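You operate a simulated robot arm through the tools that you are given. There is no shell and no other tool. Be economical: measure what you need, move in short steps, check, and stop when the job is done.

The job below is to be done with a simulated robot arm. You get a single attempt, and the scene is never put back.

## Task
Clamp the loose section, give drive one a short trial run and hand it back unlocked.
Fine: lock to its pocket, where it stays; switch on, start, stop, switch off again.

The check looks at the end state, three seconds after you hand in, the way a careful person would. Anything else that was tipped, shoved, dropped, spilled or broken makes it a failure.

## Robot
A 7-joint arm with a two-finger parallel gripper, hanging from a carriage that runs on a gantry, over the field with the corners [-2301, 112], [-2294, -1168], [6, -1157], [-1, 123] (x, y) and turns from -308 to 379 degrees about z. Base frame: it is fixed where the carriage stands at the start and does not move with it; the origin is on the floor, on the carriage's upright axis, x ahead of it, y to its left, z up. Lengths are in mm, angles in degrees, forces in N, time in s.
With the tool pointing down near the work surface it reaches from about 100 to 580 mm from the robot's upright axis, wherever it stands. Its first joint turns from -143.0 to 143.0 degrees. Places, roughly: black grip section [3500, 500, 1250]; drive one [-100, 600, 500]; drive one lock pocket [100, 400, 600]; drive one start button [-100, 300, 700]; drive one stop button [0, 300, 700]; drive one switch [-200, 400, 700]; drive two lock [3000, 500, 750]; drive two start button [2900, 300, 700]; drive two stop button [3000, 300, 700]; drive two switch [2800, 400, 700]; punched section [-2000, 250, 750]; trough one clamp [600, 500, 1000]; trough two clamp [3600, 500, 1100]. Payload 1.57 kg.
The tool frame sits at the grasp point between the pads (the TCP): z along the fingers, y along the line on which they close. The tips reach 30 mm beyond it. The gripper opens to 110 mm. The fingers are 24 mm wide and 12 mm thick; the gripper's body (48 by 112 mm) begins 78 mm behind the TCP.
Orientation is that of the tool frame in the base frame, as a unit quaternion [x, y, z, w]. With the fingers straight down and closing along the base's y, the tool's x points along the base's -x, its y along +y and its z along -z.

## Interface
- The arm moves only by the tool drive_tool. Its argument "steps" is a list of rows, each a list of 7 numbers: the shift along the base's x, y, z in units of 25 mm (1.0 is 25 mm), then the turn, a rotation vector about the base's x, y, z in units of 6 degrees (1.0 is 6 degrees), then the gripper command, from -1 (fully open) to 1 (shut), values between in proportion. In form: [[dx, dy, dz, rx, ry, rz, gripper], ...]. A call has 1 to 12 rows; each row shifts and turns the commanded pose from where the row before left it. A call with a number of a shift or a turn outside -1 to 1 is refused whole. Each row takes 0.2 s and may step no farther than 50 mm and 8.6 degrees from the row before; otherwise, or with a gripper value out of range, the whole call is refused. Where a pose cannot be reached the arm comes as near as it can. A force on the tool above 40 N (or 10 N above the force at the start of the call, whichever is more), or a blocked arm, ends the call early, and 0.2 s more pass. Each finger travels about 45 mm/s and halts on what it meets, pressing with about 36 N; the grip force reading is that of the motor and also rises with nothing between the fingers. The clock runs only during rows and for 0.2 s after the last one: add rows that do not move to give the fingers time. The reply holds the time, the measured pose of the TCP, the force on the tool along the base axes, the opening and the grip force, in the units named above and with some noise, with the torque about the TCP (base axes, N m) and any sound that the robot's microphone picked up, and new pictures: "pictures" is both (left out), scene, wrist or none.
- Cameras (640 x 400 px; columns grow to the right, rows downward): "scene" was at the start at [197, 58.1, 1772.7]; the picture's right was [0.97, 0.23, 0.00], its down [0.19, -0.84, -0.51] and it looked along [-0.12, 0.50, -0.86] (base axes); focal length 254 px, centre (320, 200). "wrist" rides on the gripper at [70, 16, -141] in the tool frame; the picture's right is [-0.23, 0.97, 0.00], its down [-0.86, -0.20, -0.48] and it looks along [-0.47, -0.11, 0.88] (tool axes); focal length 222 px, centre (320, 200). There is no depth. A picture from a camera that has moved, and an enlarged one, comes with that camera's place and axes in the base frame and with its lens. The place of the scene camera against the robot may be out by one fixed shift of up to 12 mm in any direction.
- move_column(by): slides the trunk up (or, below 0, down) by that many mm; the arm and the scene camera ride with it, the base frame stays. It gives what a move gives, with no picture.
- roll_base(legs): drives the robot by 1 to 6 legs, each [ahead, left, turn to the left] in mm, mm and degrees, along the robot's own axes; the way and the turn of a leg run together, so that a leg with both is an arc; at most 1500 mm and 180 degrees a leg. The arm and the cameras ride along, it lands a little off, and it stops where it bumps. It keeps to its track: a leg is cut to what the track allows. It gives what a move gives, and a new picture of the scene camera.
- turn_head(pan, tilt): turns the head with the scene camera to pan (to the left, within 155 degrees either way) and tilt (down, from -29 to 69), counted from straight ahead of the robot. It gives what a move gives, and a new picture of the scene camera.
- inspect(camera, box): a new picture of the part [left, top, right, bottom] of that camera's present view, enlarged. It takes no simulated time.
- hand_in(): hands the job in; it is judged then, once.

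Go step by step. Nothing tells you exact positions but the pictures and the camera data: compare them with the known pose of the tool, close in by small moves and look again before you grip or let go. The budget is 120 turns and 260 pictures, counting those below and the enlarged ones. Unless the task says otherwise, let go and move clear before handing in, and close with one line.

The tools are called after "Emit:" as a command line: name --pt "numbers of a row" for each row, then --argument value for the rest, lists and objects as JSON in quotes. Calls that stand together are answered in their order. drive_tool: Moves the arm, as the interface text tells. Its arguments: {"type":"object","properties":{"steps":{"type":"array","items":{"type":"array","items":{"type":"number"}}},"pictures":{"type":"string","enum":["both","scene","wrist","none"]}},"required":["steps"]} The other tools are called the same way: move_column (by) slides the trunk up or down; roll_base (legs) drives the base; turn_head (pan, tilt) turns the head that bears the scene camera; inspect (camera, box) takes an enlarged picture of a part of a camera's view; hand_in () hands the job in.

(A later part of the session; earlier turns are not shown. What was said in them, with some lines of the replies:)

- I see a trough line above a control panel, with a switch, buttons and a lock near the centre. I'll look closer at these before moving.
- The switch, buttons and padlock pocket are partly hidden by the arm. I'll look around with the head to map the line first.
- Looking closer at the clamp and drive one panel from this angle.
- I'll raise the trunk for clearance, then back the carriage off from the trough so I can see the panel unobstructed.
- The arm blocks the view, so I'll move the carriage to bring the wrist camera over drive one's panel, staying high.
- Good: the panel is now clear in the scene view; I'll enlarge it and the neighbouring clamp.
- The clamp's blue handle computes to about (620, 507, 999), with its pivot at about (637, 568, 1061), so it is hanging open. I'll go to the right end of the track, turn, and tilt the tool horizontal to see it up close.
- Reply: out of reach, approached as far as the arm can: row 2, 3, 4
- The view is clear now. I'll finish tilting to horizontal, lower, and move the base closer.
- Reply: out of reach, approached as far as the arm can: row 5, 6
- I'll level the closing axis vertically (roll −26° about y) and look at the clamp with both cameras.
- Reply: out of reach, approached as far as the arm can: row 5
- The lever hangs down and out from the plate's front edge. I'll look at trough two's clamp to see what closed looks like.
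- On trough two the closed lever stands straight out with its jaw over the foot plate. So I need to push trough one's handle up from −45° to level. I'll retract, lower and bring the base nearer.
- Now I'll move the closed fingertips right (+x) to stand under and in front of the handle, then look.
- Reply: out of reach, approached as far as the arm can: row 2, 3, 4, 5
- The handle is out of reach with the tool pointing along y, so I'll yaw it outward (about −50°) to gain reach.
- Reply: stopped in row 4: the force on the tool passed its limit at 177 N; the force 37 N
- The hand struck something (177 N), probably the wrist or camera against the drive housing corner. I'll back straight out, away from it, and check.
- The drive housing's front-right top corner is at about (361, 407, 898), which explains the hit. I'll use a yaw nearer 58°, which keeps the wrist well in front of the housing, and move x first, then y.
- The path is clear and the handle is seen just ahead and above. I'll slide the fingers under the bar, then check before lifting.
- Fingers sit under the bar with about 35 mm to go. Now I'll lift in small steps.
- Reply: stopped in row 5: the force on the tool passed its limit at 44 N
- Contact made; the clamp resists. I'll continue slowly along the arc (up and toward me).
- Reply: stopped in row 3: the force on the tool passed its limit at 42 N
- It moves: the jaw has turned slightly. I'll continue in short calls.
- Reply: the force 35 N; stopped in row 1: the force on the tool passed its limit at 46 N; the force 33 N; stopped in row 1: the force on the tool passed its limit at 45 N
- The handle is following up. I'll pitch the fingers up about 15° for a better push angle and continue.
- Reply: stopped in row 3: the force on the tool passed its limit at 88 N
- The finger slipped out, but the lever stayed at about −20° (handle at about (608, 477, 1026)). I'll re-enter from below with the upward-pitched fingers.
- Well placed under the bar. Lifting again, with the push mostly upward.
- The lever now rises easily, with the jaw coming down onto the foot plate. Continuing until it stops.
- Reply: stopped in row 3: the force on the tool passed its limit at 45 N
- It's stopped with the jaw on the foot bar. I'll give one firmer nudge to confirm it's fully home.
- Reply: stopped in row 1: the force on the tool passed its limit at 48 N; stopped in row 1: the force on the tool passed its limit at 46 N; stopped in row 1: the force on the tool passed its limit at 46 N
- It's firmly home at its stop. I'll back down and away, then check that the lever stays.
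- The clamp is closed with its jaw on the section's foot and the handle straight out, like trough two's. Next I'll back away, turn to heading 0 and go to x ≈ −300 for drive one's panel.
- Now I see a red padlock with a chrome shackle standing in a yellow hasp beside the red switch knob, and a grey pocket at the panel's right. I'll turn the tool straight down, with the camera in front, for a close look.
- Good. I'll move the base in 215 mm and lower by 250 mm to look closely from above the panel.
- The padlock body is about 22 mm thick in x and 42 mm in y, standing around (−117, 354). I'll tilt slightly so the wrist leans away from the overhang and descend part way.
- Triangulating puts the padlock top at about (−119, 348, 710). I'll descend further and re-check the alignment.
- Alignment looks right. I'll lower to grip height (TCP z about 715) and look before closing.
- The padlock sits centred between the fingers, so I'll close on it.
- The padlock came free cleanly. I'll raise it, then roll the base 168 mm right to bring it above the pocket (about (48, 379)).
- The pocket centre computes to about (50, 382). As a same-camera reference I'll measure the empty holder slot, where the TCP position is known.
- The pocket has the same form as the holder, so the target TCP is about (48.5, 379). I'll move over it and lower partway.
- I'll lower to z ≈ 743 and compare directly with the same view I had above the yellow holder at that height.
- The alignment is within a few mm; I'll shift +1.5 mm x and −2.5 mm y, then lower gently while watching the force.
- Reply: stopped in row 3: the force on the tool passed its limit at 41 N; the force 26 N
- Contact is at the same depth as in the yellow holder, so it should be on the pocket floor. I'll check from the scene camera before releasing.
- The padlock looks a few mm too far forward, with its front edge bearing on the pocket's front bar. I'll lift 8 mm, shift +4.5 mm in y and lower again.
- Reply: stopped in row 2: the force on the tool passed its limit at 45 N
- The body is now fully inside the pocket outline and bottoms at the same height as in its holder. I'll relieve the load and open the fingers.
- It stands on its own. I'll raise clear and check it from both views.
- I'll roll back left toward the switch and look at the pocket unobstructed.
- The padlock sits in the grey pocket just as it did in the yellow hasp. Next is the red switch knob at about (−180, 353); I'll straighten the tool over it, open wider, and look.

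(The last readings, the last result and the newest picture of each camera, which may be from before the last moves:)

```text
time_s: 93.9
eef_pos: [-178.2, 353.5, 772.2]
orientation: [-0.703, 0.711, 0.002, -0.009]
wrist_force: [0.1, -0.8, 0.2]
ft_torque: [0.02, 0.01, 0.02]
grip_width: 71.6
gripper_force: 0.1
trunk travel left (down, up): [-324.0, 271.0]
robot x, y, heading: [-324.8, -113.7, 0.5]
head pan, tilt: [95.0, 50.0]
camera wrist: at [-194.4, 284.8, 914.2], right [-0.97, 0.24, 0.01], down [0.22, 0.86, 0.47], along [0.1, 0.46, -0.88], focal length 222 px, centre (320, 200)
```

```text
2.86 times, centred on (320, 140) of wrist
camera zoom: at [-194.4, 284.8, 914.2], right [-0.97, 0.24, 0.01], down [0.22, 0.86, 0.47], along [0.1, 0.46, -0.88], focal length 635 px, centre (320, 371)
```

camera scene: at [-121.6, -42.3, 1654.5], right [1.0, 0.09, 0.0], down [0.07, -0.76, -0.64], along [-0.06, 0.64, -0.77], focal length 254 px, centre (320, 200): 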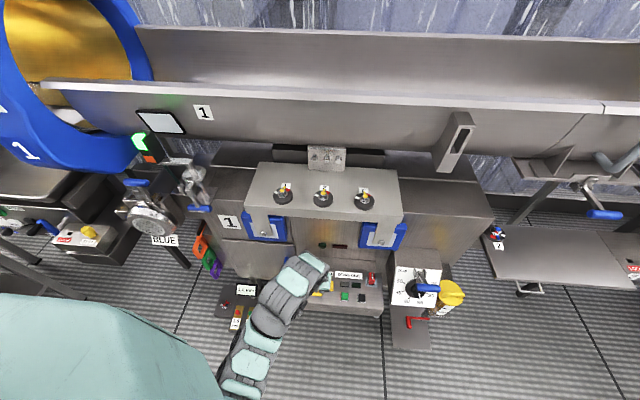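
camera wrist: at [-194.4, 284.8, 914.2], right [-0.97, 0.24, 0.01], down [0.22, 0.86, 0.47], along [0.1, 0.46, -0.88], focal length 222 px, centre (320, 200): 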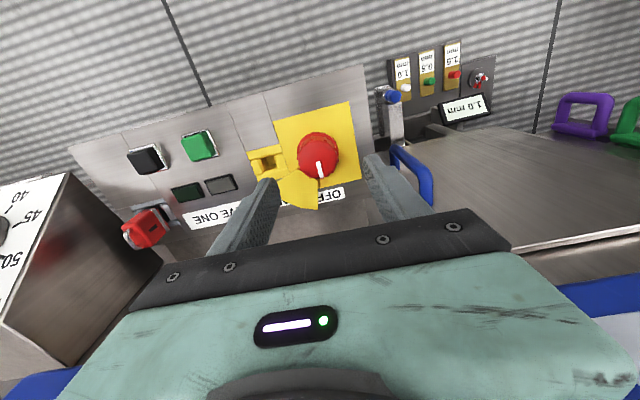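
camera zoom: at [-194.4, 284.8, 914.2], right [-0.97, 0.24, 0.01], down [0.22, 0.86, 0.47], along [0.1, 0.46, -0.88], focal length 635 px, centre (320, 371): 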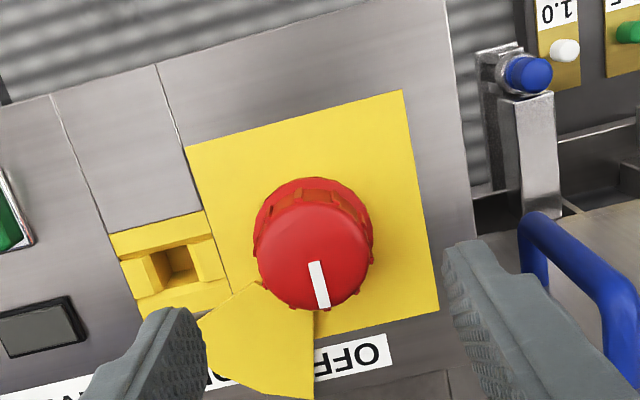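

The tool is centred on the knob. I'll lower so the tips flank its upper half, then grip.

Emit:
drive_tool --pt "0 0 -0.8 0 0 0 -0.3" --pt "0 0 -0.8 0 0 0 -0.3" --pt "0 0 -0.6 0 0 0 -0.15" --pictures "wrist"

Emit:
inspect --camera "wrist" --box '[220, 90, 420, 230]'

```text
time_s: 94.7
eef_pos: [-179.4, 354.2, 717.0]
orientation: [-0.703, 0.711, 0.001, -0.008]
wrist_force: [0.0, 0.0, -0.4]
ft_torque: [-0.03, 0.01, -0.02]
grip_width: 63.4
gripper_force: 0.0
trunk travel left (down, up): [-324.0, 271.0]
robot x, y, heading: [-333.2, -115.6, 0.6]
head pan, tilt: [95.0, 50.0]
camera wrist: at [-195.3, 286.0, 859.8], right [-0.97, 0.24, 0.01], down [0.22, 0.86, 0.47], along [0.1, 0.46, -0.88], focal length 222 px, centre (320, 200)
```

wrist: 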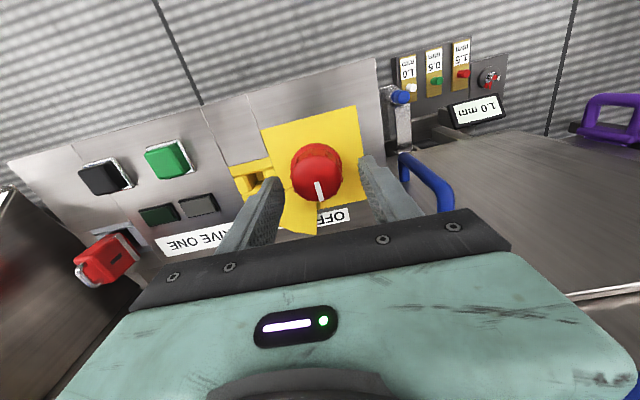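

```text
2.86 times, centred on (320, 160) of wrist
camera zoom: at [-195.3, 286.0, 859.8], right [-0.97, 0.24, 0.01], down [0.22, 0.86, 0.47], along [0.1, 0.46, -0.88], focal length 635 px, centre (320, 314)
```

zoom: 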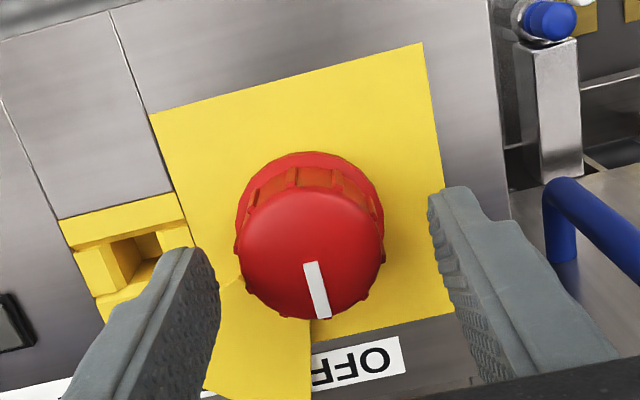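

Emit:
drive_tool --pt "0.08 0 -0.2 0 0 0 0.1" --pt "0 0 0 0 0 0 1" --pt "0 0 0 0 0 0 1" --pt "0 0 0 0 0 0 1" --pictures "none"

Emit:
inspect --camera "wrist" --box '[220, 90, 420, 230]'

```text
time_s: 95.7
eef_pos: [-177.3, 353.3, 711.4]
orientation: [-0.704, 0.711, 0.003, -0.008]
wrist_force: [1.0, -1.1, 4.1]
ft_torque: [-0.15, -0.29, -0.05]
grip_width: 41.7
gripper_force: 36.0
trunk travel left (down, up): [-324.0, 271.0]
robot x, y, heading: [-328.5, -117.3, 0.6]
head pan, tilt: [95.0, 50.0]
```

```text
2.86 times, centred on (320, 160) of wrist
camera zoom: at [-192.4, 285.3, 854.6], right [-0.97, 0.24, 0.01], down [0.22, 0.86, 0.47], along [0.1, 0.46, -0.88], focal length 635 px, centre (320, 314)
```

zoom: 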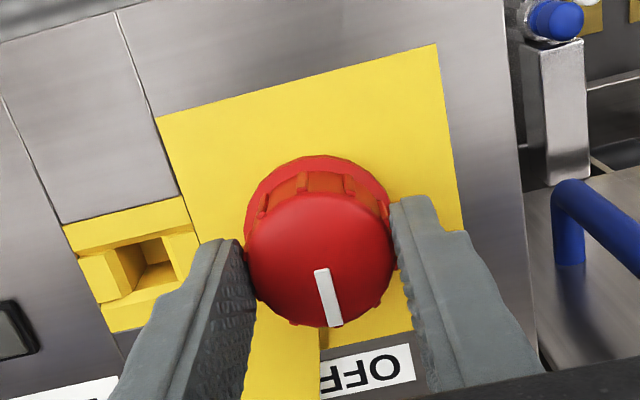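

Gripped the knob (42 mm). Turning clockwise (toward ON).

Emit:
drive_tool --pt "0 0 0 0 0 -0.7 1" --pt "0 0 0 0 0 -0.7 1" --pt "0 0 0 0 0 -0.7 1" --pt "0 0 0 0 0 -0.7 1" --pt "0 0 0 0 0 -0.7 1" --pt "0 0 0 0 0 -0.7 1" --pictures "none"

Emit:
inspect --camera "wrist" --box '[220, 90, 420, 230]'

```text
time_s: 97.1
eef_pos: [-176.2, 353.1, 711.5]
orientation: [-0.531, 0.847, 0.005, -0.007]
wrist_force: [-1.0, 0.0, -2.5]
ft_torque: [0.27, -0.29, 0.02]
grip_width: 41.7
gripper_force: 44.7
trunk travel left (down, up): [-324.0, 271.0]
robot x, y, heading: [-328.4, -113.6, 0.6]
head pan, tilt: [95.0, 50.0]
```

```text
2.86 times, centred on (320, 160) of wrist
camera zoom: at [-220.6, 298.0, 854.6], right [-0.78, 0.63, 0.01], down [0.56, 0.68, 0.47], along [0.29, 0.37, -0.88], focal length 635 px, centre (320, 314)
```

zoom: 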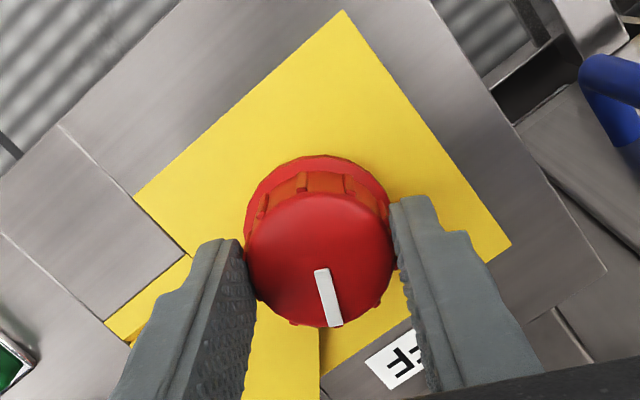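

The knob turns with the fingers. Continuing toward ON.

Emit:
drive_tool --pt "0 0 0 0 0 -0.7 1" --pt "0 0 0 0 0 -0.7 1" --pt "0 0 0 0 0 -0.7 1" --pt "0 0 0 0 0 -0.7 1" --pt "0 0 0 0 0 -0.7 1" --pictures "wrist"

Emit:
inspect --camera "wrist" --box '[220, 90, 420, 230]'

Emit:
inspect --camera "scene" --box '[290, 240, 390, 310]'

```text
time_s: 98.3
eef_pos: [-178.0, 353.4, 712.1]
orientation: [-0.368, 0.93, 0.006, -0.007]
wrist_force: [-2.2, 1.9, -2.7]
ft_torque: [-0.13, -0.62, 0.01]
grip_width: 41.9
gripper_force: 45.2
trunk travel left (down, up): [-324.0, 271.0]
robot x, y, heading: [-326.0, -113.7, 0.4]
head pan, tilt: [95.0, 50.0]
camera wrist: at [-238.0, 317.2, 854.7], right [-0.5, 0.87, 0.01], down [0.77, 0.44, 0.47], along [0.4, 0.25, -0.88], focal length 222 px, centre (320, 200)
```

wrist: 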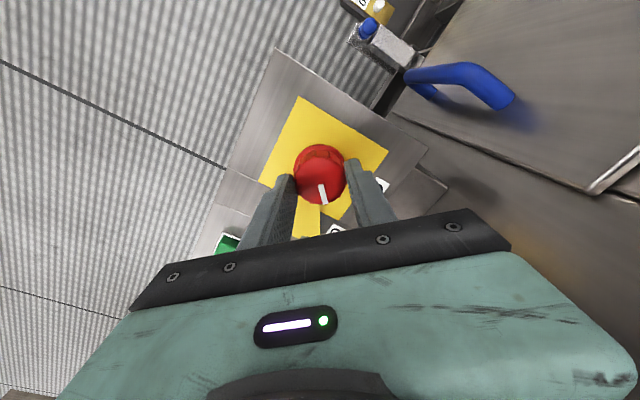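

```text
2.86 times, centred on (320, 160) of wrist
camera zoom: at [-238.0, 317.2, 854.7], right [-0.5, 0.87, 0.01], down [0.77, 0.44, 0.47], along [0.4, 0.25, -0.88], focal length 635 px, centre (320, 314)
```

zoom: 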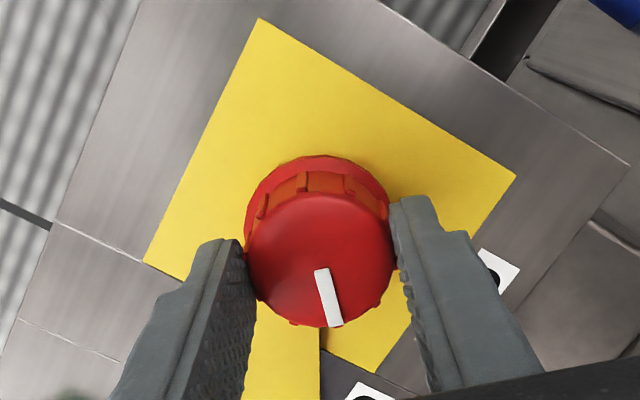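

```text
5.71 times, centred on (340, 275) of scene
camera zoom: at [-121.8, -42.2, 1654.5], right [1.0, 0.09, 0.0], down [0.07, -0.76, -0.64], along [-0.06, 0.64, -0.77], focal length 1449 px, centre (206, -229)
```

zoom: 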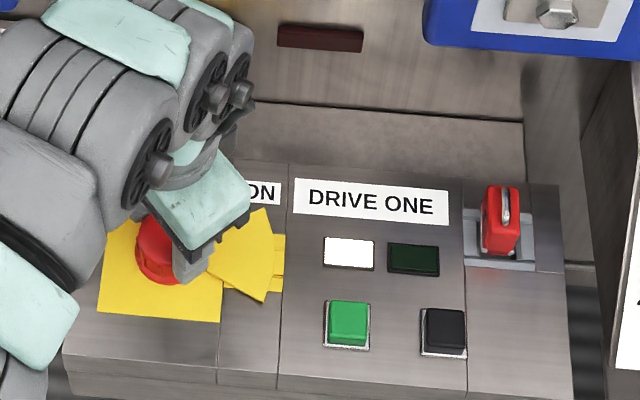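

The white lamp is lit, so power is on. I'll turn slightly further to feel for the end stop.

Emit:
drive_tool --pt "0 0 0 0 0 -0.5 1" --pt "0 0 0 0 0 -0.5 1" --pictures "none"

Emit:
drive_tool --pt "0 0 0 0 0 -0.5 1" --pt "0 0 0 0 0 -0.5 1" --pictures "none"

Emit:
inspect --camera "wrist" --box '[220, 90, 420, 230]'

```text
time_s: 98.9
eef_pos: [-177.4, 354.3, 712.6]
orientation: [-0.319, 0.948, 0.006, -0.007]
wrist_force: [-4.5, -1.7, 6.2]
ft_torque: [-0.31, -0.14, 0.05]
grip_width: 41.4
gripper_force: 44.6
trunk travel left (down, up): [-324.0, 271.0]
robot x, y, heading: [-327.8, -112.8, 0.4]
head pan, tilt: [95.0, 50.0]
```

```text
time_s: 99.5
eef_pos: [-177.2, 353.2, 712.0]
orientation: [-0.269, 0.963, 0.006, -0.007]
wrist_force: [-5.0, 2.3, -0.4]
ft_torque: [-0.24, -0.13, -0.04]
grip_width: 41.5
gripper_force: 44.6
trunk travel left (down, up): [-324.0, 271.0]
robot x, y, heading: [-326.4, -113.8, 0.6]
head pan, tilt: [95.0, 50.0]
```

```text
2.86 times, centred on (320, 160) of wrist
camera zoom: at [-244.4, 330.5, 854.7], right [-0.31, 0.95, 0.01], down [0.84, 0.27, 0.47], along [0.44, 0.16, -0.88], focal length 635 px, centre (320, 314)
```

zoom: 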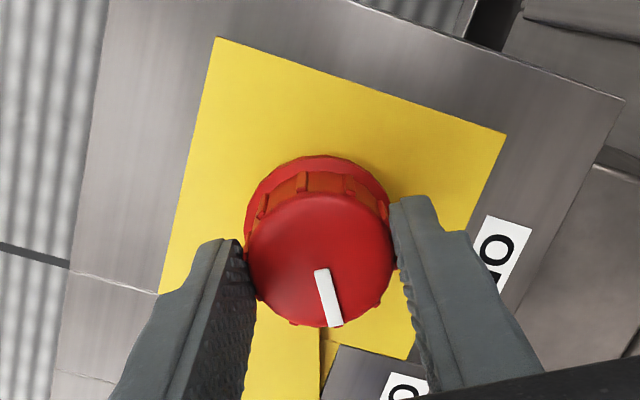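

Still turning freely at 58°, so it may be a 90° switch. Continuing carefully.

Emit:
drive_tool --pt "0 0 0 0 0 -0.6 1" --pt "0 0 0 0 0 -0.6 1" --pt "0 0 0 0 0 -0.6 1" --pt "0 0 0 0 0 -0.6 1" --pictures "none"

Emit:
drive_tool --pt "0 0 0 0 0 -0.6 1" --pt "0 0 0 0 0 -0.6 1" --pt "0 0 0 0 0 -0.6 1" --pt "0 0 0 0 0 -0.6 1" --pictures "wrist"

Emit:
inspect --camera "scene" --box '[290, 240, 390, 310]'

```text
time_s: 100.5
eef_pos: [-175.4, 355.8, 712.9]
orientation: [-0.145, 0.989, 0.007, -0.005]
wrist_force: [-1.9, 2.0, 0.6]
ft_torque: [-0.24, -0.15, 0.23]
grip_width: 40.8
gripper_force: 45.1
trunk travel left (down, up): [-324.0, 271.0]
robot x, y, heading: [-327.9, -112.9, 0.4]
head pan, tilt: [95.0, 50.0]
```

```text
time_s: 101.5
eef_pos: [-176.8, 354.0, 713.3]
orientation: [-0.02, 1.0, 0.007, -0.003]
wrist_force: [-2.0, 0.2, 4.5]
ft_torque: [-0.33, -0.27, 1.12]
grip_width: 41.1
gripper_force: 45.0
trunk travel left (down, up): [-324.0, 271.0]
robot x, y, heading: [-325.7, -111.2, 0.4]
head pan, tilt: [95.0, 50.0]
camera wrist: at [-246.5, 365.6, 855.1], right [0.19, 0.98, 0.01], down [0.87, -0.17, 0.47], along [0.46, -0.08, -0.88], focal length 222 px, centre (320, 200)
```

wrist: 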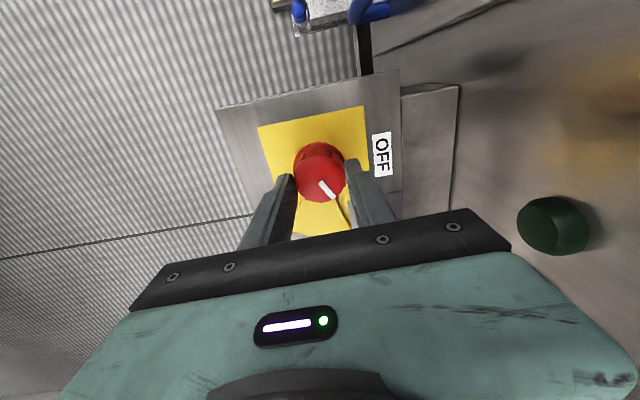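

```text
5.71 times, centred on (340, 275) of scene
camera zoom: at [-121.6, -42.1, 1654.7], right [1.0, 0.09, 0.0], down [0.07, -0.76, -0.64], along [-0.06, 0.64, -0.77], focal length 1449 px, centre (206, -229)
```

zoom: 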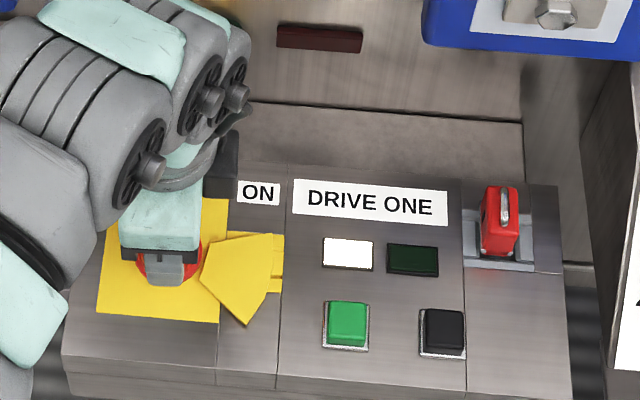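

The knob hit its end stop at about 65° with the white lamp on: ON is set. I'll release, raise, and go for the green start button.

Emit:
drive_tool --pt "0 0 0 0 0 0.3 1" --pt "0 0 0 0 0 0 0.0" --pt "0 0 0 0 0 0 -0.3" --pt "0 0 0 0 0 0 -0.3" --pt "0 0 0.8 0 0 0 -0.3" --pt "0 0 0.9 0 0 0 0" --pt "0 0 0.9 0 0 0 1" --pt "0 0 0.5 0 0 0 1" --pictures "wrist"

Emit:
inspect --camera "scene" --box '[290, 240, 390, 310]'

```text
time_s: 103.3
eef_pos: [-175.4, 355.4, 789.1]
orientation: [-0.037, 0.999, 0.008, -0.003]
wrist_force: [0.1, -0.3, 0.0]
ft_torque: [-0.01, -0.01, 0.0]
grip_width: 3.5
gripper_force: 0.5
trunk travel left (down, up): [-324.0, 271.0]
robot x, y, heading: [-321.8, -113.4, 0.4]
head pan, tilt: [95.0, 50.0]
camera wrist: at [-246.5, 363.6, 932.6], right [0.15, 0.99, 0.02], down [0.87, -0.14, 0.47], along [0.47, -0.06, -0.88], focal length 222 px, centre (320, 200)
```

wrist: 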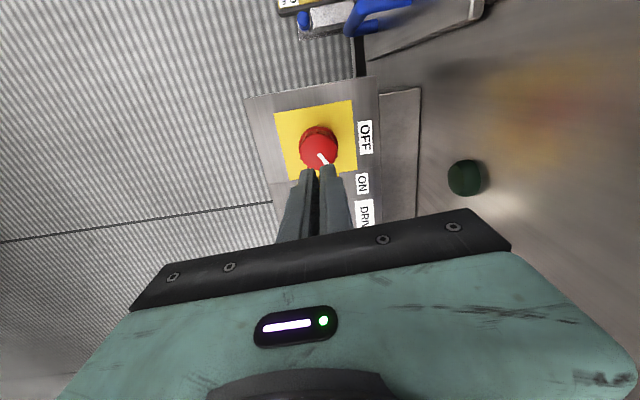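

```text
5.71 times, centred on (340, 275) of scene
camera zoom: at [-121.6, -42.2, 1654.5], right [1.0, 0.09, 0.0], down [0.07, -0.76, -0.64], along [-0.06, 0.64, -0.77], focal length 1449 px, centre (206, -229)
```

zoom: 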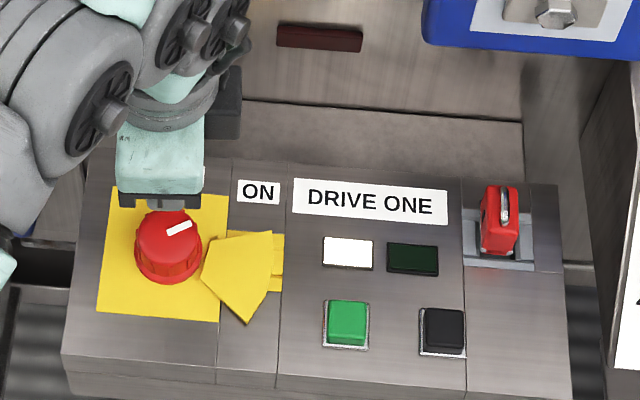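

The pointer is at ON with the lamp lit. The green start button computes to about (−52, 313, 672); I'll bring the closed fingertips above it.

Emit:
drive_tool --pt "1 -0.4 0 0 0 0 1" --pt "1 -0.4 0 0 0 0 1" --pt "1 -0.4 0 0 0 0 1" --pt "1 -0.4 0 0 0 0 1" --pt "0.92 -0.1 -0.8 0 0 0 1" --pt "0 0 -0.8 0 0 0 1" --pt "0 0 -0.6 0 0 0 1" --pictures "both"

Emit:
inspect --camera "wrist" --box '[220, 90, 420, 230]'

Emit:
inspect --camera "scene" --box '[290, 240, 390, 310]'

```text
time_s: 104.9
eef_pos: [-53.8, 313.6, 733.6]
orientation: [-0.038, 0.999, 0.008, -0.004]
wrist_force: [0.6, 0.2, -0.1]
ft_torque: [0.0, 0.0, 0.0]
grip_width: 0.2
gripper_force: 21.2
trunk travel left (down, up): [-324.0, 271.0]
robot x, y, heading: [-325.2, -111.4, 0.6]
head pan, tilt: [95.0, 50.0]
camera scene: at [-121.6, -42.3, 1654.5], right [1.0, 0.09, 0.0], down [0.07, -0.76, -0.64], along [-0.06, 0.64, -0.77], focal length 254 px, centre (320, 200)
camera wrist: at [-124.1, 321.3, 876.3], right [0.15, 0.99, 0.01], down [0.87, -0.14, 0.47], along [0.47, -0.06, -0.88], focal length 222 px, centre (320, 200)
```

scene: 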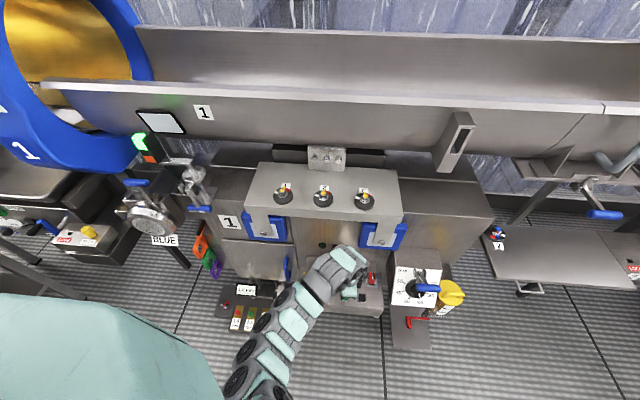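
wrist: 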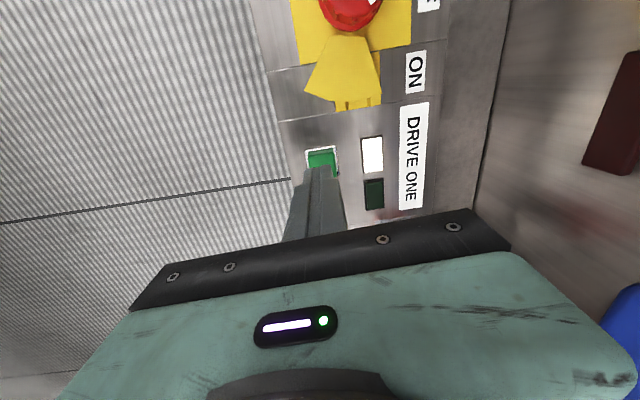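

```text
2.86 times, centred on (320, 160) of wrist
camera zoom: at [-124.1, 321.3, 876.3], right [0.15, 0.99, 0.01], down [0.87, -0.14, 0.47], along [0.47, -0.06, -0.88], focal length 635 px, centre (320, 314)
```

zoom: 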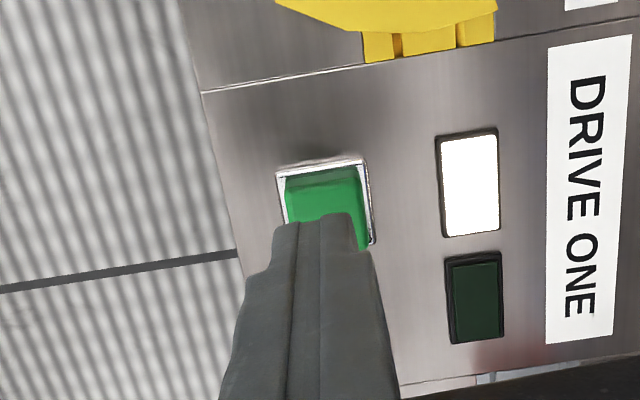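

```text
5.71 times, centred on (340, 275) of scene
camera zoom: at [-121.6, -42.3, 1654.5], right [1.0, 0.09, 0.0], down [0.07, -0.76, -0.64], along [-0.06, 0.64, -0.77], focal length 1449 px, centre (206, -229)
```

zoom: 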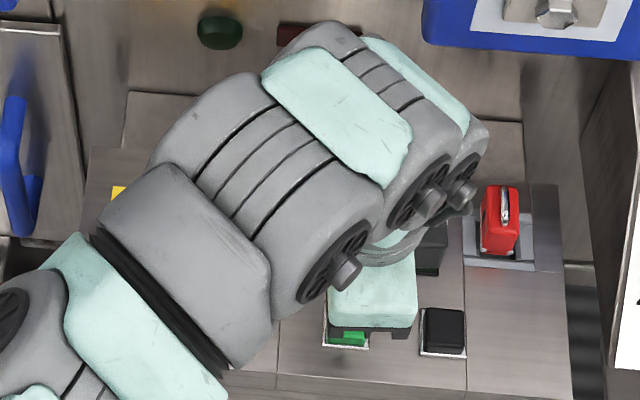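

The tips are right above the green button. Pressing down slowly.

Emit:
drive_tool --pt "0 0.04 -0.5 0 0 0 1" --pt "0 0 -0.4 0 0 0 1" --pt "0 0 -0.2 0 0 0 1" --pt "0 0 -0.15 0 0 0 1" --pt "0 0 -0.15 0 0 0 1" --pictures "none"

Emit:
inspect --camera "wrist" --box '[220, 90, 420, 230]'

```text
time_s: 106.1
eef_pos: [-54.0, 312.5, 700.1]
orientation: [-0.037, 0.999, 0.008, -0.003]
wrist_force: [-1.2, -0.8, 5.0]
ft_torque: [-0.04, -0.04, 0.04]
grip_width: 0.0
gripper_force: 21.5
trunk travel left (down, up): [-324.0, 271.0]
robot x, y, heading: [-325.8, -112.6, 0.3]
head pan, tilt: [95.0, 50.0]
heard: click
```

```text
2.86 times, centred on (320, 160) of wrist
camera zoom: at [-123.8, 321.4, 842.9], right [0.15, 0.99, 0.01], down [0.87, -0.14, 0.47], along [0.47, -0.06, -0.88], focal length 635 px, centre (320, 314)
```

zoom: 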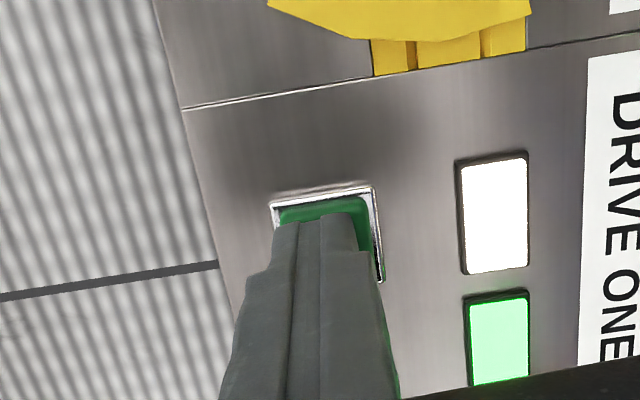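

A click, and the green run lamp is lit: drive one is running. I'll lift and move over the black stop button, letting it run a couple of seconds.

Emit:
drive_tool --pt "0 0 0.8 0 0 0 1" --pt "0 0 0.6 0 0 0 1" --pt "0.9 0 0 0 0 0 1" --pt "0.9 0 0 0 0 0 1" --pt "0.78 0 0 0 0 0 1" --pt "0 0 0 0 0 0 1" --pt "0 0 0 0 0 0 1" --pictures "both"

Emit:
inspect --camera "wrist" --box '[220, 90, 420, 230]'

```text
time_s: 107.7
eef_pos: [10.1, 311.8, 736.4]
orientation: [-0.037, 0.999, 0.009, -0.004]
wrist_force: [-0.8, -0.4, 0.7]
ft_torque: [0.02, 0.01, -0.01]
grip_width: 0.1
gripper_force: 21.3
trunk travel left (down, up): [-324.0, 271.0]
robot x, y, heading: [-326.9, -115.8, 0.6]
head pan, tilt: [95.0, 50.0]
camera scene: at [-121.6, -42.3, 1654.5], right [1.0, 0.09, 0.0], down [0.07, -0.76, -0.64], along [-0.06, 0.64, -0.77], focal length 254 px, centre (320, 200)
camera wrist: at [-59.9, 321.7, 877.6], right [0.15, 0.99, 0.01], down [0.87, -0.14, 0.47], along [0.46, -0.06, -0.88], focal length 222 px, centre (320, 200)
```

scene: 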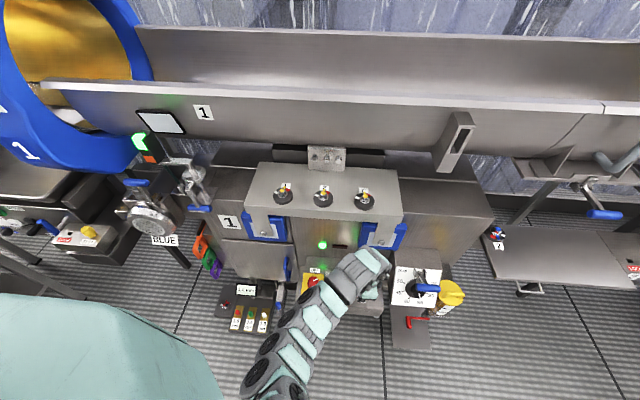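
wrist: 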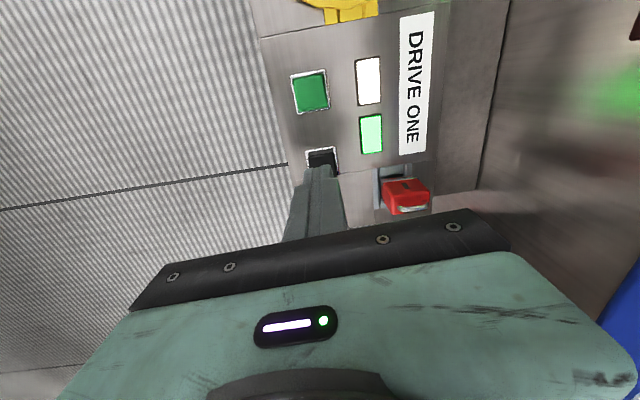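

```text
2.86 times, centred on (320, 160) of wrist
camera zoom: at [-59.9, 321.7, 877.6], right [0.15, 0.99, 0.01], down [0.87, -0.14, 0.47], along [0.46, -0.06, -0.88], focal length 635 px, centre (320, 314)
```

zoom: 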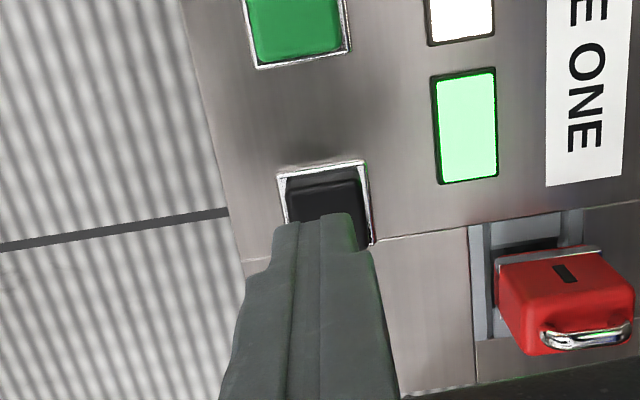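

It's running. Now pressing stop.

Emit:
drive_tool --pt "0 0.06 -0.6 0 0 0 1" --pt "0 0 -0.4 0 0 0 1" --pt "0 0 -0.2 0 0 0 1" --pt "0 0 -0.15 0 0 0 1" --pt "0 0 -0.1 0 0 0 1" --pictures "none"

Emit:
inspect --camera "wrist" --box '[220, 50, 440, 230]'

```text
time_s: 108.9
eef_pos: [10.8, 314.0, 698.9]
orientation: [-0.037, 0.999, 0.008, -0.005]
wrist_force: [-0.9, -2.3, 10.8]
ft_torque: [-0.06, -0.03, 0.01]
grip_width: 0.2
gripper_force: 21.4
trunk travel left (down, up): [-324.0, 271.0]
robot x, y, heading: [-328.0, -111.1, 0.5]
head pan, tilt: [95.0, 50.0]
heard: click
```

```text
2.22 times, centred on (330, 140) of wrist
camera zoom: at [-59.2, 323.8, 842.0], right [0.16, 0.99, 0.01], down [0.87, -0.14, 0.47], along [0.47, -0.06, -0.88], focal length 494 px, centre (298, 333)
```

zoom: 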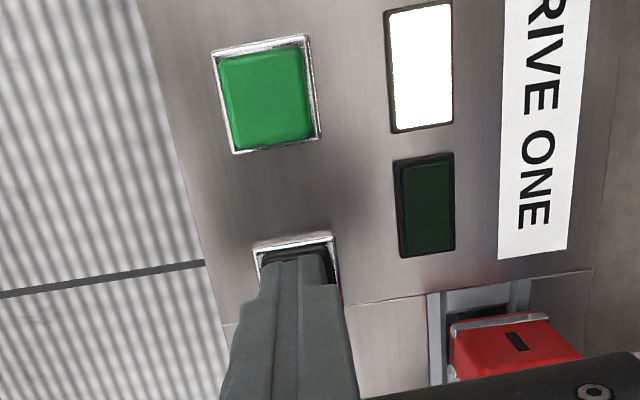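

The run lamp is off: stopped. I'll rise and return to the knob to switch off.

Emit:
drive_tool --pt "0 0 0.9 0 0 0 1" --pt "0 0 0.9 0 0 0 1" --pt "0 0 0.9 0 0 0 1" --pt "-1 0.2 0.6 0 0 0 0" --pt "-1 0.2 0 0 0 0 -0.3" --pt "-1 0.2 0 0 0 0 -0.3" --pt "-1 0.2 0 0 0 0 -0.3" --pt "-1 0.2 0 0 0 0 -0.3" --pt "-1 0.2 0 0 0 0 -0.3" --pt "-1 0.2 0 0 0 0 -0.3" --pt "-0.55 0.2 0 0 0 0 -0.3" --pictures "both"

Emit:
inspect --camera "wrist" --box '[220, 80, 420, 220]'

Emit:
inspect --camera "scene" --box '[290, 240, 390, 310]'

```text
time_s: 111.3
eef_pos: [-177.1, 354.6, 781.0]
orientation: [-0.036, 0.999, 0.008, -0.003]
wrist_force: [-0.6, 0.0, 0.3]
ft_torque: [-0.02, 0.01, 0.02]
grip_width: 71.5
gripper_force: 0.1
trunk travel left (down, up): [-324.0, 271.0]
robot x, y, heading: [-327.8, -112.3, 0.3]
head pan, tilt: [95.0, 50.0]
camera scene: at [-121.6, -42.2, 1654.5], right [1.0, 0.09, 0.0], down [0.07, -0.76, -0.64], along [-0.06, 0.64, -0.77], focal length 254 px, centre (320, 200)
camera wrist: at [-248.1, 362.9, 923.9], right [0.16, 0.99, 0.01], down [0.87, -0.14, 0.47], along [0.47, -0.06, -0.88], focal length 222 px, centre (320, 200)
```

scene: 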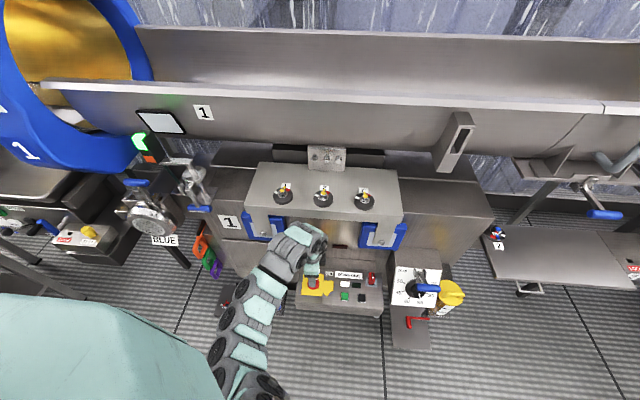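
wrist: 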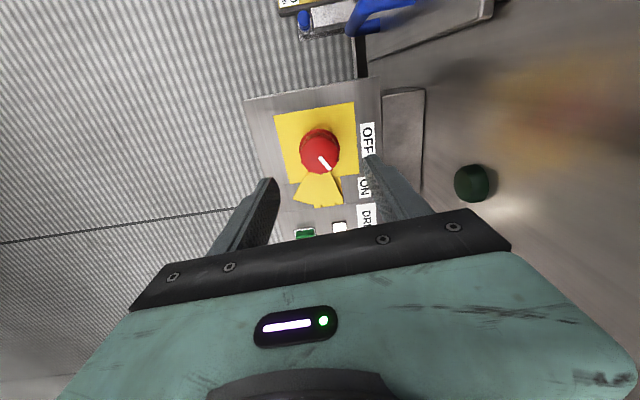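

```text
2.86 times, centred on (320, 150) of wrist
camera zoom: at [-248.1, 362.9, 923.9], right [0.16, 0.99, 0.01], down [0.87, -0.14, 0.47], along [0.47, -0.06, -0.88], focal length 635 px, centre (320, 343)
```

zoom: 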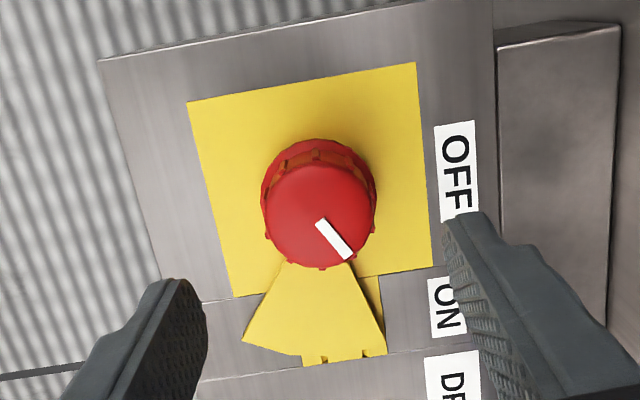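

```text
5.71 times, centred on (340, 275) of scene
camera zoom: at [-121.6, -42.2, 1654.5], right [1.0, 0.09, 0.0], down [0.07, -0.76, -0.64], along [-0.06, 0.64, -0.77], focal length 1449 px, centre (206, -229)
```

zoom: 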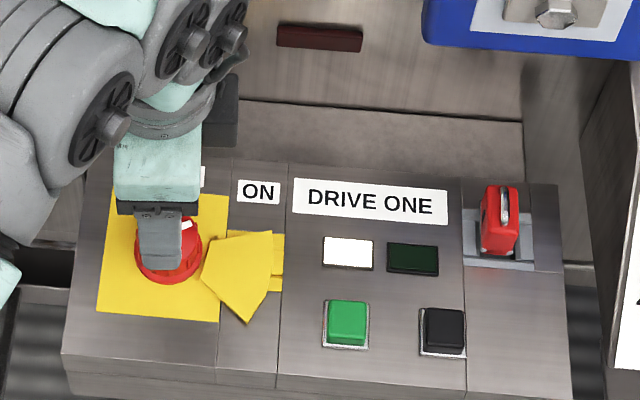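

Aligned again. I'll lower, grip, and turn the knob back counter-clockwise.

Emit:
drive_tool --pt "0 0 -0.9 0 0 0 -0.3" --pt "0 0 -0.9 0 0 0 -0.3" --pt "0 0 -0.7 0 0 0 -0.1" --pt "0 0 -0.26 0 0 0 0.1" --pt "0 0 0 0 0 0 1" --pt "0 0 0 0 0 0 1" --pt "0 0 0 0 0 0 1" --pictures "none"

Emit:
drive_tool --pt "0 0 0 0 0 0.7 1" --pt "0 0 0 0 0 0.7 1" --pt "0 0 0 0 0 0.7 1" --pt "0 0 0 0 0 0.7 1" --pt "0 0 0 0 0 0.7 1" --pt "0 0 0 0 0 0.7 1" --pt "0 0 0 0 0 0.7 1" --pt "0 0 0 0 0 0.7 1" --pt "0 0 0 0 0 0.7 1" --pt "0 0 0 0 0 0.7 1" --pt "0 0 0 0 0 0.7 1" --pt "0 0 0 0 0 0.7 1" --pictures "wrist"

Emit:
inspect --camera "wrist" --box '[220, 90, 420, 230]'

Emit:
inspect --camera "scene" --box '[290, 240, 390, 310]'

```text
time_s: 112.9
eef_pos: [-178.2, 355.7, 711.4]
orientation: [-0.038, 0.999, 0.007, -0.005]
wrist_force: [-0.1, 5.8, -7.8]
ft_torque: [-0.26, 0.26, 0.12]
grip_width: 41.4
gripper_force: 36.0
trunk travel left (down, up): [-324.0, 271.0]
robot x, y, heading: [-328.6, -115.5, 0.3]
head pan, tilt: [95.0, 50.0]
```

```text
time_s: 115.5
eef_pos: [-177.0, 354.0, 712.1]
orientation: [-0.46, 0.888, 0.005, -0.006]
wrist_force: [1.6, 3.3, -13.3]
ft_torque: [-0.34, -0.27, -0.03]
grip_width: 40.8
gripper_force: 45.2
trunk travel left (down, up): [-324.0, 271.0]
robot x, y, heading: [-327.6, -110.6, 0.4]
head pan, tilt: [95.0, 50.0]
camera wrist: at [-229.7, 305.7, 854.5], right [-0.66, 0.75, 0.01], down [0.66, 0.58, 0.47], along [0.34, 0.32, -0.88], focal length 222 px, centre (320, 200)
```

wrist: 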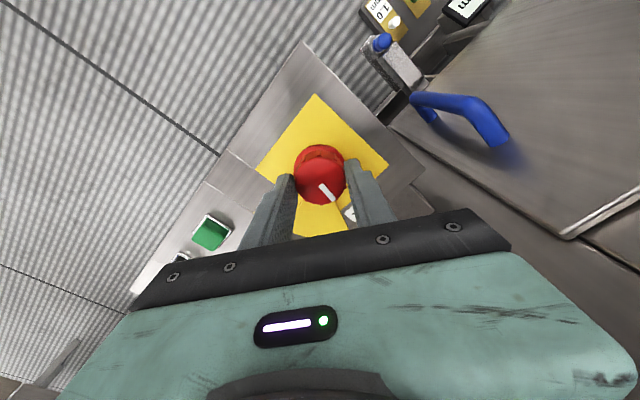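

```text
2.86 times, centred on (320, 160) of wrist
camera zoom: at [-229.7, 305.7, 854.5], right [-0.66, 0.75, 0.01], down [0.66, 0.58, 0.47], along [0.34, 0.32, -0.88], focal length 635 px, centre (320, 314)
```

zoom: 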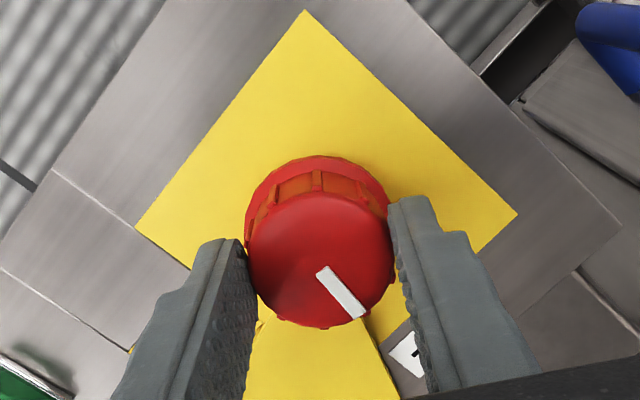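

```text
5.71 times, centred on (340, 275) of scene
camera zoom: at [-121.6, -42.4, 1654.5], right [1.0, 0.09, 0.0], down [0.07, -0.76, -0.64], along [-0.06, 0.64, -0.77], focal length 1449 px, centre (206, -229)
```

zoom: 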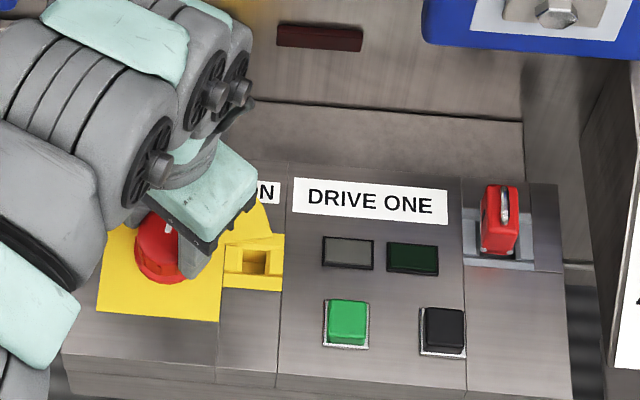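

The white lamp is out. I'll turn on to the OFF end stop.

Emit:
drive_tool --pt "0 0 0 0 0 0.6 1" --pt "0 0 0 0 0 0.6 1" --pt "0 0 0 0 0 0.6 1" --pt "0 0 0 0 0 0.6 1" --pictures "none"

Emit:
inspect --camera "wrist" --box '[220, 90, 420, 230]'

```text
time_s: 116.5
eef_pos: [-177.2, 353.3, 713.0]
orientation: [-0.567, 0.824, 0.004, -0.008]
wrist_force: [1.9, -1.8, -2.9]
ft_torque: [-0.49, -0.21, -0.22]
grip_width: 40.3
gripper_force: 45.2
trunk travel left (down, up): [-324.0, 271.0]
robot x, y, heading: [-324.5, -112.6, 0.6]
head pan, tilt: [95.0, 50.0]
```

```text
2.86 times, centred on (320, 160) of wrist
camera zoom: at [-216.0, 293.9, 855.0], right [-0.83, 0.56, 0.01], down [0.5, 0.73, 0.47], along [0.25, 0.39, -0.88], focal length 635 px, centre (320, 314)
```

zoom: 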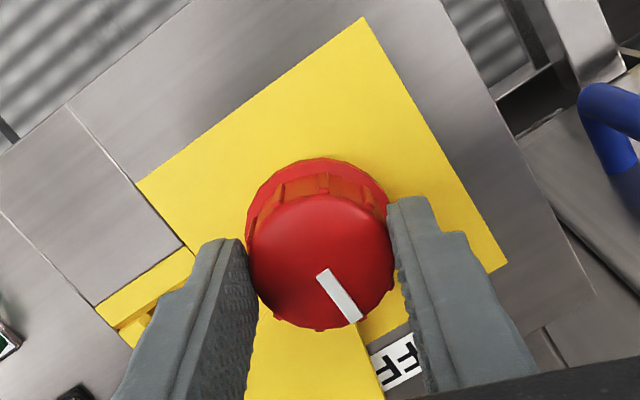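

Emit:
drive_tool --pt "0 0 0 0 0 0.6 1" --pt "0 0 0 0 0 0.6 1" --pictures "none"

Emit:
drive_tool --pt "0 0 0 0 0 -0.2 1" --pt "0 0 0 0 0 0 0" --pt "0 0 0 0 0 0 -0.3" --pt "0 0 0 0 0 0 -0.3" --pt "0 0 0.8 0 0 0 -0.3" --pt "0 0 0.9 0 0 0 -0.3" --pt "0 -0.5 0.9 0 0 0 -0.3" --pt "0 -1 0.9 0 0 0 -0.3" --pt "-0.5 -1 0.9 0 0 0 -0.3" --pt "-0.5 -1 0.9 0 0 0 -0.3" --pictures "both"

Emit:
inspect --camera "scene" --box '[290, 240, 390, 310]'

```text
time_s: 117.1
eef_pos: [-176.0, 354.1, 712.8]
orientation: [-0.617, 0.787, 0.004, -0.007]
wrist_force: [0.2, -3.0, 6.9]
ft_torque: [-0.46, -0.09, -1.39]
grip_width: 40.1
gripper_force: 45.0
trunk travel left (down, up): [-324.0, 271.0]
robot x, y, heading: [-324.6, -110.7, 0.4]
head pan, tilt: [95.0, 50.0]
```

```text
time_s: 119.3
eef_pos: [-203.8, 262.4, 845.0]
orientation: [-0.609, 0.793, 0.004, -0.008]
wrist_force: [0.6, 0.0, 0.2]
ft_torque: [-0.01, 0.02, -0.01]
grip_width: 71.3
gripper_force: 0.1
trunk travel left (down, up): [-324.0, 271.0]
robot x, y, heading: [-325.9, -110.5, 0.5]
head pan, tilt: [95.0, 50.0]
camera scene: at [-121.5, -42.3, 1654.5], right [1.0, 0.09, 0.0], down [0.07, -0.76, -0.64], along [-0.06, 0.64, -0.77], focal length 254 px, centre (320, 200)
camera wrist: at [-236.2, 200.5, 987.9], right [-0.88, 0.47, 0.01], down [0.42, 0.78, 0.47], along [0.21, 0.42, -0.88], focal length 222 px, centre (320, 200)
```

scene: 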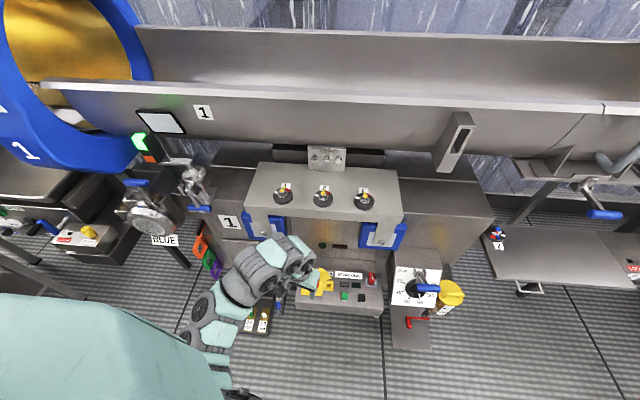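
wrist: 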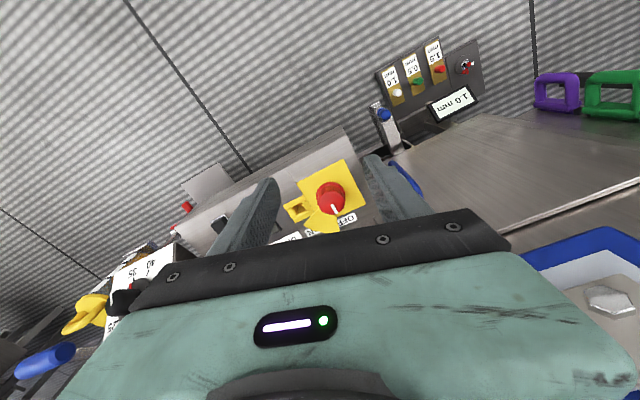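

```text
5.71 times, centred on (340, 275) of scene
camera zoom: at [-121.5, -42.3, 1654.5], right [1.0, 0.09, 0.0], down [0.07, -0.76, -0.64], along [-0.06, 0.64, -0.77], focal length 1449 px, centre (206, -229)
```

zoom: 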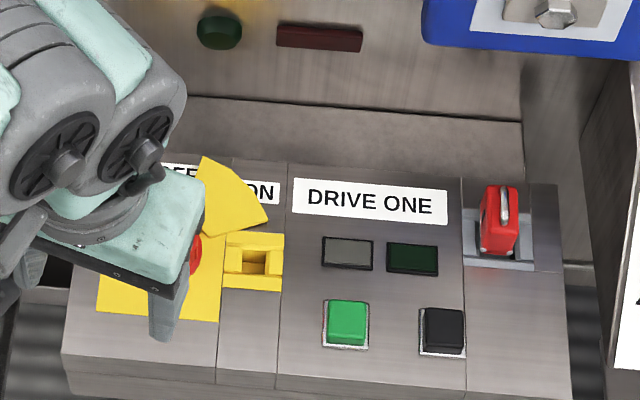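

The switch is back at OFF with both lamps dark. I'll back away and do a final check of the panel and clamp.

Emit:
roll_base --legs '[[0, -400, 0]]'

Emit:
inspect --camera "scene" --box '[270, 180, 450, 300]'

Emit:
inspect --camera "scene" --box '[460, 120, 600, 220]'

```text
time_s: 121.8
eef_pos: [-200.0, -140.7, 845.9]
orientation: [-0.608, 0.794, 0.004, -0.007]
wrist_force: [0.3, 0.3, 0.9]
ft_torque: [-0.02, -0.03, -0.04]
grip_width: 71.6
gripper_force: 0.1
trunk travel left (down, up): [-324.0, 271.0]
robot x, y, heading: [-321.0, -518.0, 0.2]
head pan, tilt: [95.0, 50.0]
camera scene: at [-119.3, -446.3, 1654.5], right [1.0, 0.09, 0.0], down [0.07, -0.76, -0.64], along [-0.06, 0.64, -0.77], focal length 254 px, centre (320, 200)
```

scene: 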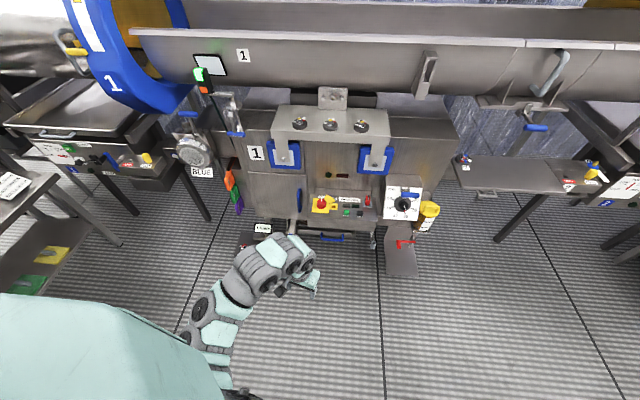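

```text
3.33 times, centred on (360, 240) of scene
camera zoom: at [-119.3, -446.3, 1654.5], right [1.0, 0.09, 0.0], down [0.07, -0.76, -0.64], along [-0.06, 0.64, -0.77], focal length 845 px, centre (187, 67)
```

zoom: 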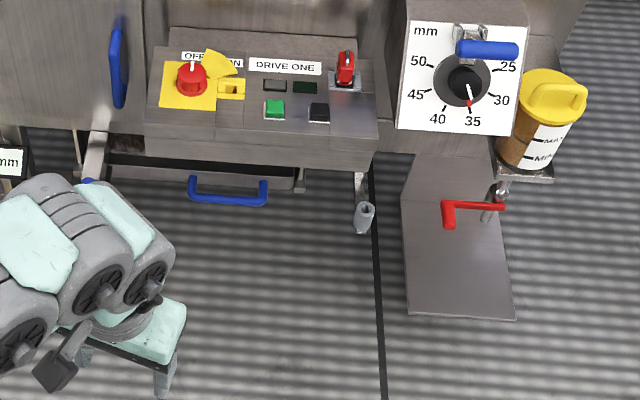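

```text
4.00 times, centred on (530, 170) of scene
camera zoom: at [-119.3, -446.3, 1654.5], right [1.0, 0.09, 0.0], down [0.07, -0.76, -0.64], along [-0.06, 0.64, -0.77], focal length 1014 px, centre (-520, 320)
```

zoom: 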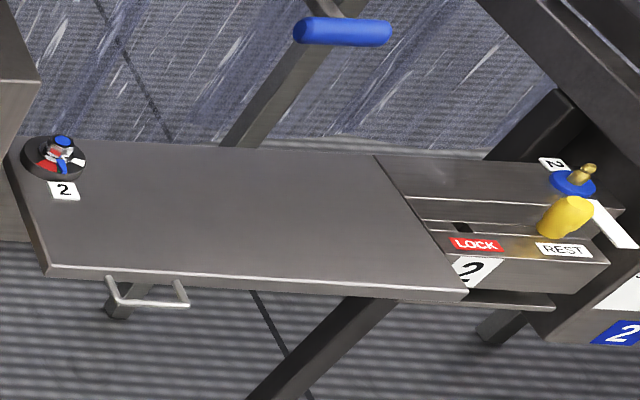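

Emit:
inspect --camera "scene" --box '[470, 40, 610, 140]'

```text
4.00 times, centred on (540, 90) of scene
camera zoom: at [-119.3, -446.3, 1654.5], right [1.0, 0.09, 0.0], down [0.07, -0.76, -0.64], along [-0.06, 0.64, -0.77], focal length 1014 px, centre (-560, 640)
```

zoom: 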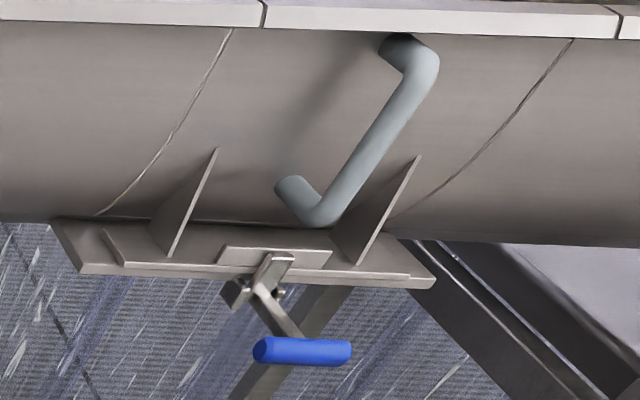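

The clamp is still closed on the section's foot, the padlock is in its pocket, the switch is at OFF with both lamps dark, and the arm is clear, so I'm handing in.

Emit:
hand_in

```text
The job is handed in.
```

I clamped the loose section on trough one and moved drive one's lock to its pocket. Drive one was switched on, started, stopped and switched off again, and it is handed back unlocked. On the way to the clamp the arm hit something once, probably drive one's housing (177 N). I saw no damage or anything out of place afterwards.
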